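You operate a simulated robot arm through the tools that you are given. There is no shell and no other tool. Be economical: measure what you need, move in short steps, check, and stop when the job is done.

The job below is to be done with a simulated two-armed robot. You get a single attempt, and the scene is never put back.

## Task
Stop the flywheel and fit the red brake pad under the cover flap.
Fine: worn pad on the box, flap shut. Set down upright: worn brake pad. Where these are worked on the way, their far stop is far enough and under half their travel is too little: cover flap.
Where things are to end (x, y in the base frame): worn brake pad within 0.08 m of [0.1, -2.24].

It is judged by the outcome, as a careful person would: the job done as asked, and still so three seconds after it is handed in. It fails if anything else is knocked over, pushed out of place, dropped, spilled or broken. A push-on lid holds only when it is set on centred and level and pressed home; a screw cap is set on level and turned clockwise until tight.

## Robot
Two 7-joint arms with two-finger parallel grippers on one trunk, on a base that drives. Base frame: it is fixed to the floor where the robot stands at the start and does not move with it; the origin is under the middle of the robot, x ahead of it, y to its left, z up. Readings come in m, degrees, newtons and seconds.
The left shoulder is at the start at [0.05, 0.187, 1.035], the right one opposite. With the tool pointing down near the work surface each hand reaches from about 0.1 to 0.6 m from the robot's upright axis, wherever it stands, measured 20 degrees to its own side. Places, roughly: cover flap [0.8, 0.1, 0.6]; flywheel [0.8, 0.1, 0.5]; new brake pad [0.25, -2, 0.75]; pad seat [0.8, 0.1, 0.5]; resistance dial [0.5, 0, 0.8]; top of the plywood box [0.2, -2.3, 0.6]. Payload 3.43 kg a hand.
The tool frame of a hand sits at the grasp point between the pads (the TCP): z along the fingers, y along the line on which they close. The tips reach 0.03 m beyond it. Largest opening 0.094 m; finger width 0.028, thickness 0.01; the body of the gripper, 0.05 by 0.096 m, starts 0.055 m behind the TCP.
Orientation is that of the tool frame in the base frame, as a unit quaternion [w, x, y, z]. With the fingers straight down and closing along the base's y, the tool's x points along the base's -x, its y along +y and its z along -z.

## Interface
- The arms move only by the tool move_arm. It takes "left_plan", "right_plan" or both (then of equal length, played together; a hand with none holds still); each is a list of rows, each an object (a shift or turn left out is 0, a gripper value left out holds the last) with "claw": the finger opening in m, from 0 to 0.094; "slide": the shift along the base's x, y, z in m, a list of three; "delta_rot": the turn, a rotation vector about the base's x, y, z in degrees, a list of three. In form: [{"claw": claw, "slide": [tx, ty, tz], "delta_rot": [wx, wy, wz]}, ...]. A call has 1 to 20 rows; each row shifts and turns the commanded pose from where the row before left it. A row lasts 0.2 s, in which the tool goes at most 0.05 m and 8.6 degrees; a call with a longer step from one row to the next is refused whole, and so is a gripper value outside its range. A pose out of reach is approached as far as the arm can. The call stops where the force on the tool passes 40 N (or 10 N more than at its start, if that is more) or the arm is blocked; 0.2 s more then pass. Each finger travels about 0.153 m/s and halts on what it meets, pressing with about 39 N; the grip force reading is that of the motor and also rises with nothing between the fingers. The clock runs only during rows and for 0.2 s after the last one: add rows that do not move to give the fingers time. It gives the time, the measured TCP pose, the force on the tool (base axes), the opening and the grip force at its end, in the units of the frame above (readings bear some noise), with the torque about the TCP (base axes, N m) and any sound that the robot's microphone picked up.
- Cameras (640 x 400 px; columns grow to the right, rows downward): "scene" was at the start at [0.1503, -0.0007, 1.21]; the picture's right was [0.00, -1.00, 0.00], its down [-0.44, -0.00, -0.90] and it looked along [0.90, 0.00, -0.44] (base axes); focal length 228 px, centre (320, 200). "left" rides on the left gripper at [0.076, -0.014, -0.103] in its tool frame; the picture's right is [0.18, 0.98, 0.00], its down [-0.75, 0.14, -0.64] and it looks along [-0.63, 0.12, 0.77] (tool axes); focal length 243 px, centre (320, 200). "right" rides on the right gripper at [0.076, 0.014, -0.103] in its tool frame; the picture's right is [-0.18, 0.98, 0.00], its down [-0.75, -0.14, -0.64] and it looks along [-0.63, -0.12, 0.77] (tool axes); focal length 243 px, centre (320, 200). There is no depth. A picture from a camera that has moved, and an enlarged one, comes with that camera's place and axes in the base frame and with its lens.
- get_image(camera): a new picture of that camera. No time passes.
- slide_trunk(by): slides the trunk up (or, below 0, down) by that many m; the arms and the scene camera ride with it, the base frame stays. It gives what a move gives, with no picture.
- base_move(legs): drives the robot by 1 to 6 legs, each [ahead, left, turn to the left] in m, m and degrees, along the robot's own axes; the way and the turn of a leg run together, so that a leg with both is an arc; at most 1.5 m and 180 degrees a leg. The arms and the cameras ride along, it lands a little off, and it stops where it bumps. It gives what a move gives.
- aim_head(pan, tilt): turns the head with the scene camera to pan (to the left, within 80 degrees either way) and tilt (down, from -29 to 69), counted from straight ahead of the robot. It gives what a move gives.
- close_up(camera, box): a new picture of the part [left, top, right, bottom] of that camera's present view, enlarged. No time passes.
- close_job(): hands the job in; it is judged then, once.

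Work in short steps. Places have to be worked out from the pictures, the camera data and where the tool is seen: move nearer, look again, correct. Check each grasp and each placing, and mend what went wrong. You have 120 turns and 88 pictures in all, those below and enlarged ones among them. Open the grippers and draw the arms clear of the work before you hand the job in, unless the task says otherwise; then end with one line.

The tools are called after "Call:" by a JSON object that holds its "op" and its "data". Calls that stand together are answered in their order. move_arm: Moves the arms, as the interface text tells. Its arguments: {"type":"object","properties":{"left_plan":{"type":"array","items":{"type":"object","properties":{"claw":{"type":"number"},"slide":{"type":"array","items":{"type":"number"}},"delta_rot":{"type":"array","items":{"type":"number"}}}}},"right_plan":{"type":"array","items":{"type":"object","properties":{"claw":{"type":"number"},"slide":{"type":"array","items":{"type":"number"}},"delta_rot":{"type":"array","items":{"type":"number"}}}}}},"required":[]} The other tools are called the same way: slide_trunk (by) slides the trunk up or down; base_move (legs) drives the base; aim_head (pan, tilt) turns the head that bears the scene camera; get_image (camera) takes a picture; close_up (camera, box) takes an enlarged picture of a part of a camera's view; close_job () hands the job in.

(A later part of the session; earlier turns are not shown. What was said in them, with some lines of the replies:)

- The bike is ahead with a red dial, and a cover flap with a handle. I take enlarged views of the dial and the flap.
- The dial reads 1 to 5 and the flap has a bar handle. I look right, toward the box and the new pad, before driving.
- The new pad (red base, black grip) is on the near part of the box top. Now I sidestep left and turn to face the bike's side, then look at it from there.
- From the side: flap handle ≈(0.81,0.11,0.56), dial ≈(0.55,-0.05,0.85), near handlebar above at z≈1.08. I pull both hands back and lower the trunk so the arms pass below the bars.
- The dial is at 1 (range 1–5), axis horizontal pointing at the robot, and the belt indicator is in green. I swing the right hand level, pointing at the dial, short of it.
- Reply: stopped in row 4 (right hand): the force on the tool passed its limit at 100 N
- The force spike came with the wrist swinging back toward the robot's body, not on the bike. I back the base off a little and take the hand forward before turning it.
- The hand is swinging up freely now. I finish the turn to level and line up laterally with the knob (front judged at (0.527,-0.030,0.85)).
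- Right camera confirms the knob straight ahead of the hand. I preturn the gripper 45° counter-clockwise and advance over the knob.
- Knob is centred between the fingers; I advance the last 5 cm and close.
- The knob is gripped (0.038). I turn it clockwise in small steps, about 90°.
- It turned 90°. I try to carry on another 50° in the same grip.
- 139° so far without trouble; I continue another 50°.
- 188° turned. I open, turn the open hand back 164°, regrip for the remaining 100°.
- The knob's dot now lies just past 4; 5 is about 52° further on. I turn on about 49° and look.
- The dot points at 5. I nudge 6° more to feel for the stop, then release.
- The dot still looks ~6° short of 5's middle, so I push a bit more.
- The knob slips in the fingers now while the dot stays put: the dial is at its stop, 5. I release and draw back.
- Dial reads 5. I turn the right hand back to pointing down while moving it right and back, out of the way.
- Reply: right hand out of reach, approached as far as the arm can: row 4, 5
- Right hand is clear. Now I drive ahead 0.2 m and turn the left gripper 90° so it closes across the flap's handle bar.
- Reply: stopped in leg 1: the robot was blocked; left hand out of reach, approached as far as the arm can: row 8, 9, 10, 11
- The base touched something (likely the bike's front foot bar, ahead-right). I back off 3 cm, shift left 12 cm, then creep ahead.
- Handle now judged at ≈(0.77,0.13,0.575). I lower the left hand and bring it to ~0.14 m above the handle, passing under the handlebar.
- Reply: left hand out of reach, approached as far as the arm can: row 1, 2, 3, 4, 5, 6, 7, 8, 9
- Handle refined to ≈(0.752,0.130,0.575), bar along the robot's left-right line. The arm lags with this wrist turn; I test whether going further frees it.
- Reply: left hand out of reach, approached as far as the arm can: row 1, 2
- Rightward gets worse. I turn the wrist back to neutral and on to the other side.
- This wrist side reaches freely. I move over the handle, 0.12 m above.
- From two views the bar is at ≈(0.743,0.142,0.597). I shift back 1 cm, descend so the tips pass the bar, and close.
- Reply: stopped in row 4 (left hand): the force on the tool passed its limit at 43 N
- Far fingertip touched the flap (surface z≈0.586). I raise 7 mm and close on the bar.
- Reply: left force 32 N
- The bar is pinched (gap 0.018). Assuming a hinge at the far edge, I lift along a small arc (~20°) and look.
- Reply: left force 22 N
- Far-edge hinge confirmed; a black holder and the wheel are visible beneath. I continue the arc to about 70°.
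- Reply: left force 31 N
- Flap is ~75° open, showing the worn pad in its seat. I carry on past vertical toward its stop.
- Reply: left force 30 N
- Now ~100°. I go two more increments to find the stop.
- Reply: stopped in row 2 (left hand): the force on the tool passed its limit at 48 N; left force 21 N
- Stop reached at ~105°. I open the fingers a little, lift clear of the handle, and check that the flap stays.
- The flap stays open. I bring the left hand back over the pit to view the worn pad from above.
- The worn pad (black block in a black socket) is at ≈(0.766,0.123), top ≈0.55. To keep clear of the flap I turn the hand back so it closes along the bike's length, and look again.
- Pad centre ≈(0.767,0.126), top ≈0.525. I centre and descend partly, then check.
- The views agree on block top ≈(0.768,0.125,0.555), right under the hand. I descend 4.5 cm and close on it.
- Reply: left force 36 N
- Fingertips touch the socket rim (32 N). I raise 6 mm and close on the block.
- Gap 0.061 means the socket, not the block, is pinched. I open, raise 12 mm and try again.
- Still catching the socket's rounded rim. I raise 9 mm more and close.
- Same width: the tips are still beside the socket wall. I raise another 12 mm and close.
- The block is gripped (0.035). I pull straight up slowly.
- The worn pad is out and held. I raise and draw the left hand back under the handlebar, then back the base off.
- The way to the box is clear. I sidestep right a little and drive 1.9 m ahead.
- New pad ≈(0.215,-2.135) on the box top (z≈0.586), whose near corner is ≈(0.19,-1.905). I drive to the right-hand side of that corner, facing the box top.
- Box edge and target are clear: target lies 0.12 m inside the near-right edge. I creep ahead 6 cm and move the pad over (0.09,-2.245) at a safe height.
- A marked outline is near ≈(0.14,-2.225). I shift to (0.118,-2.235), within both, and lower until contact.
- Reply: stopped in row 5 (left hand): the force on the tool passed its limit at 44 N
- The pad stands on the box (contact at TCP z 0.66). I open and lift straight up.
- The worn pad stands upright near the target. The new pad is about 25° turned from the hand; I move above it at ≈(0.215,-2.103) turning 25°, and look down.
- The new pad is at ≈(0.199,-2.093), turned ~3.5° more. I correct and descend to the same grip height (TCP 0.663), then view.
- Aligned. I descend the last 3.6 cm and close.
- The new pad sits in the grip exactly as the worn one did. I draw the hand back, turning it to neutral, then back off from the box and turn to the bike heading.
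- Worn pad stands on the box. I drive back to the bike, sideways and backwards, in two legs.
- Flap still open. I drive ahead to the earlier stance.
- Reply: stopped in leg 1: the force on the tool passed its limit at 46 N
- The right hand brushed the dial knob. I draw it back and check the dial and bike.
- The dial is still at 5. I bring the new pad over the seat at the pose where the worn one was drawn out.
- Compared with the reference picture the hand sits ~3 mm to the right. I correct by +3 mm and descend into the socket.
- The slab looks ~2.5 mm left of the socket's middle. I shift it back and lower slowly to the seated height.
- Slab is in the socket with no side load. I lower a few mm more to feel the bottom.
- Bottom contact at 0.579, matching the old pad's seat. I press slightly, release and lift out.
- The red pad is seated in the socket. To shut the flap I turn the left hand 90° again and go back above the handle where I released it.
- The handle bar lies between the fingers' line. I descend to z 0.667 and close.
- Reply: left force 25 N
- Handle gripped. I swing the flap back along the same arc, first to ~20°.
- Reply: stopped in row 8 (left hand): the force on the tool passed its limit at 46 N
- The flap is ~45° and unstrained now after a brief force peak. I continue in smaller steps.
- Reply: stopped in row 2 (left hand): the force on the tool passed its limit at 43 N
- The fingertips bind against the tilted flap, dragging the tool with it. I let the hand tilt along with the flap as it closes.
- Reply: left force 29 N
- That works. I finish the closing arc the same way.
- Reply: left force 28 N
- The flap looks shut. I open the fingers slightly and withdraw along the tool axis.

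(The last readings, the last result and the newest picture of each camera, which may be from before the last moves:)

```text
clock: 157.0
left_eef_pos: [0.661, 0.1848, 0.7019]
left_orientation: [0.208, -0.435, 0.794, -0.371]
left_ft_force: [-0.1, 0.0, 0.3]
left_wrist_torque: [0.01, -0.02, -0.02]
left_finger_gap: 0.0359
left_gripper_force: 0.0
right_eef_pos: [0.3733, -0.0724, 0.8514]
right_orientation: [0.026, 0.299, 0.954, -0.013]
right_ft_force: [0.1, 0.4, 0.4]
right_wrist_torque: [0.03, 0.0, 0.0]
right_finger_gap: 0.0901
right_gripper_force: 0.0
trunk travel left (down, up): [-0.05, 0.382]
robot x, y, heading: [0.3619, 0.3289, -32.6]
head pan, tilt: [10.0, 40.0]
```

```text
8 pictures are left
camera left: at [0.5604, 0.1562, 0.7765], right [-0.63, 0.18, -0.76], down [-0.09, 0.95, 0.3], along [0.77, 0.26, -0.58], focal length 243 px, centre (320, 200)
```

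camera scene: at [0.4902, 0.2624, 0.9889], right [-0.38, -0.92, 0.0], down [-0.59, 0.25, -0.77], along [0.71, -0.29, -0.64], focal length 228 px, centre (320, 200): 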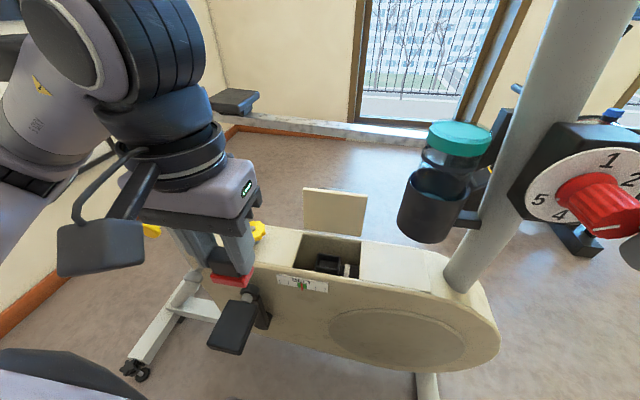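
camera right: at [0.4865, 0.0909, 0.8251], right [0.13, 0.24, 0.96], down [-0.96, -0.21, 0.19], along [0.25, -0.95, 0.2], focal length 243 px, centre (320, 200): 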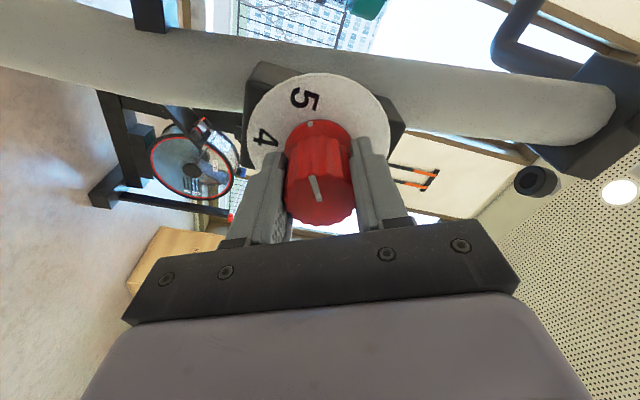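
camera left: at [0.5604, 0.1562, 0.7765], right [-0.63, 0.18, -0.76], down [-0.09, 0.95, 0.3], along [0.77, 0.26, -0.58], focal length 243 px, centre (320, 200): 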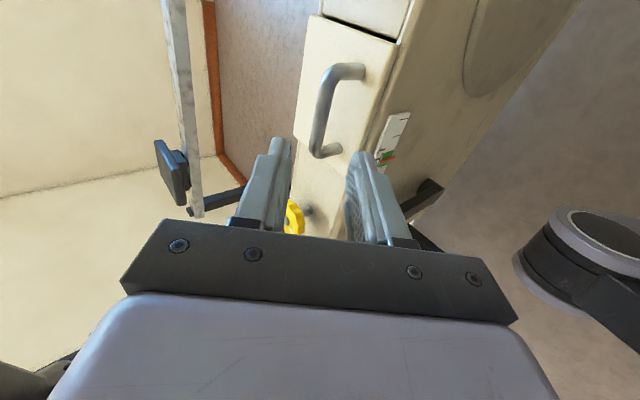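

The flap is shut. I back the base away and check everything.

Call:
{"op": "base_move", "data": {"legs": [[-0.4, 0, 0]]}}

Call:
{"op": "move_arm", "data": {"left_plan": [{"claw": 0.09}, {"claw": 0.09}, {"slide": [0.01, 0.04, 0.0]}, {"slide": [0.01, 0.04, 0.0]}]}}

Call:
{"op": "aim_head", "data": {"pan": 0, "tilt": 28}}

Call:
{"op": "get_image", "data": {"camera": "scene"}}

```text
clock: 159.5
left_eef_pos: [0.3318, 0.3961, 0.7005]
left_orientation: [0.208, -0.437, 0.793, -0.371]
left_ft_force: [-0.1, 0.0, 0.8]
left_wrist_torque: [0.01, 0.05, 0.03]
left_finger_gap: 0.0359
left_gripper_force: 0.1
right_eef_pos: [0.0437, 0.1375, 0.8523]
right_orientation: [0.026, 0.296, 0.955, -0.013]
right_ft_force: [-0.9, 0.4, -0.5]
right_wrist_torque: [-0.01, 0.01, 0.05]
right_finger_gap: 0.0899
right_gripper_force: 0.1
trunk travel left (down, up): [-0.05, 0.382]
robot x, y, heading: [0.0323, 0.5352, -32.2]
head pan, tilt: [10.0, 40.0]
```

```text
clock: 160.5
left_eef_pos: [0.3565, 0.426, 0.6976]
left_orientation: [0.208, -0.436, 0.793, -0.371]
left_ft_force: [0.1, 0.1, 0.4]
left_wrist_torque: [-0.02, -0.02, -0.01]
left_finger_gap: 0.0899
left_gripper_force: 0.0
left hand out of reach, approached as far as the arm can: row 3, 4
right_eef_pos: [0.0443, 0.1374, 0.8521]
right_orientation: [0.027, 0.297, 0.954, -0.013]
right_ft_force: [0.2, 1.0, -0.4]
right_wrist_torque: [-0.02, 0.01, -0.01]
right_finger_gap: 0.0901
right_gripper_force: 0.1
trunk travel left (down, up): [-0.05, 0.382]
robot x, y, heading: [0.0346, 0.536, -32.2]
head pan, tilt: [10.0, 40.0]
```

```text
clock: 161.2
left_eef_pos: [0.358, 0.427, 0.7002]
left_orientation: [0.208, -0.438, 0.792, -0.371]
left_ft_force: [-0.5, 0.2, 0.2]
left_wrist_torque: [0.02, -0.01, -0.01]
left_finger_gap: 0.0898
left_gripper_force: 0.1
right_eef_pos: [0.044, 0.1367, 0.8514]
right_orientation: [0.026, 0.298, 0.954, -0.012]
right_ft_force: [0.8, 0.4, -0.9]
right_wrist_torque: [-0.03, -0.02, 0.01]
right_finger_gap: 0.0899
right_gripper_force: 0.1
trunk travel left (down, up): [-0.05, 0.382]
robot x, y, heading: [0.0343, 0.537, -32.3]
head pan, tilt: [0.0, 28.0]
```

```text
7 pictures are left
camera scene: at [0.1597, 0.4559, 1.0073], right [-0.54, -0.84, 0.0], down [-0.4, 0.25, -0.88], along [0.75, -0.47, -0.47], focal length 228 px, centre (320, 200)
```

scene: 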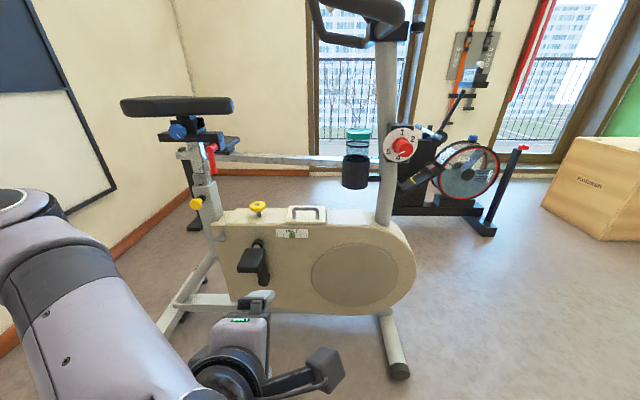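

Call:
{"op": "close_up", "data": {"camera": "scene", "box": [210, 190, 370, 290]}}

Call:
{"op": "close_up", "data": {"camera": "scene", "box": [360, 110, 456, 170]}}

```text
4.00 times, centred on (290, 240) of scene
camera zoom: at [0.1597, 0.4559, 1.0073], right [-0.54, -0.84, 0.0], down [-0.4, 0.25, -0.88], along [0.75, -0.47, -0.47], focal length 910 px, centre (440, 40)
```

zoom: 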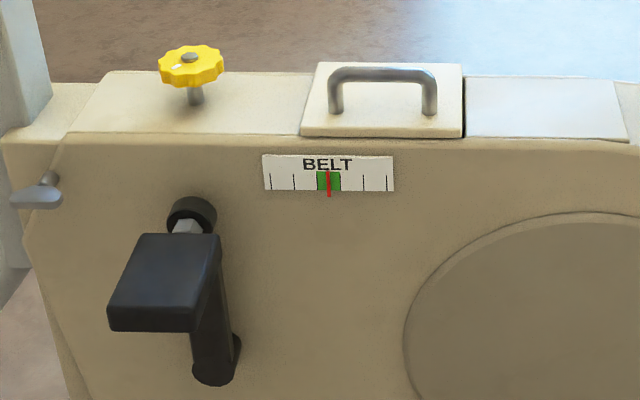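

```text
6.67 times, centred on (408, 140) of scene
camera zoom: at [0.1597, 0.4559, 1.0073], right [-0.54, -0.84, 0.0], down [-0.4, 0.25, -0.88], along [0.75, -0.47, -0.47], focal length 1517 px, centre (-267, 600)
```

zoom: 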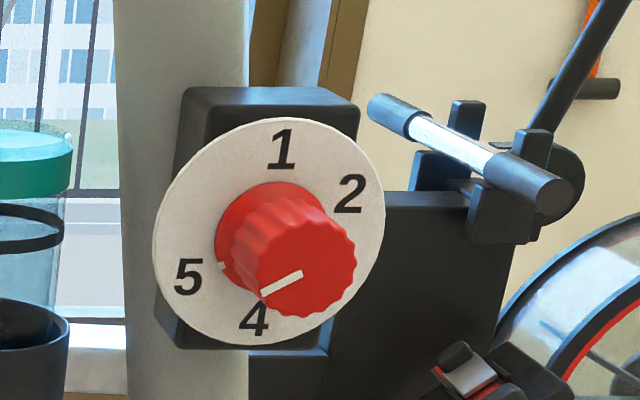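

The flap is flush and shut, the dial is on 5, the belt indicator is still in the green, and both arms are clear. I hand in.

Call:
{"op": "close_job", "data": {}}

```text
The job is handed in.
```

I turned the resistance dial to its stop at 5, seated the red pad and shut the flap, and stood the worn pad upright on the box about 0.02 m from its target; I never saw the flywheel itself, so its stopping is inferred from the dial.
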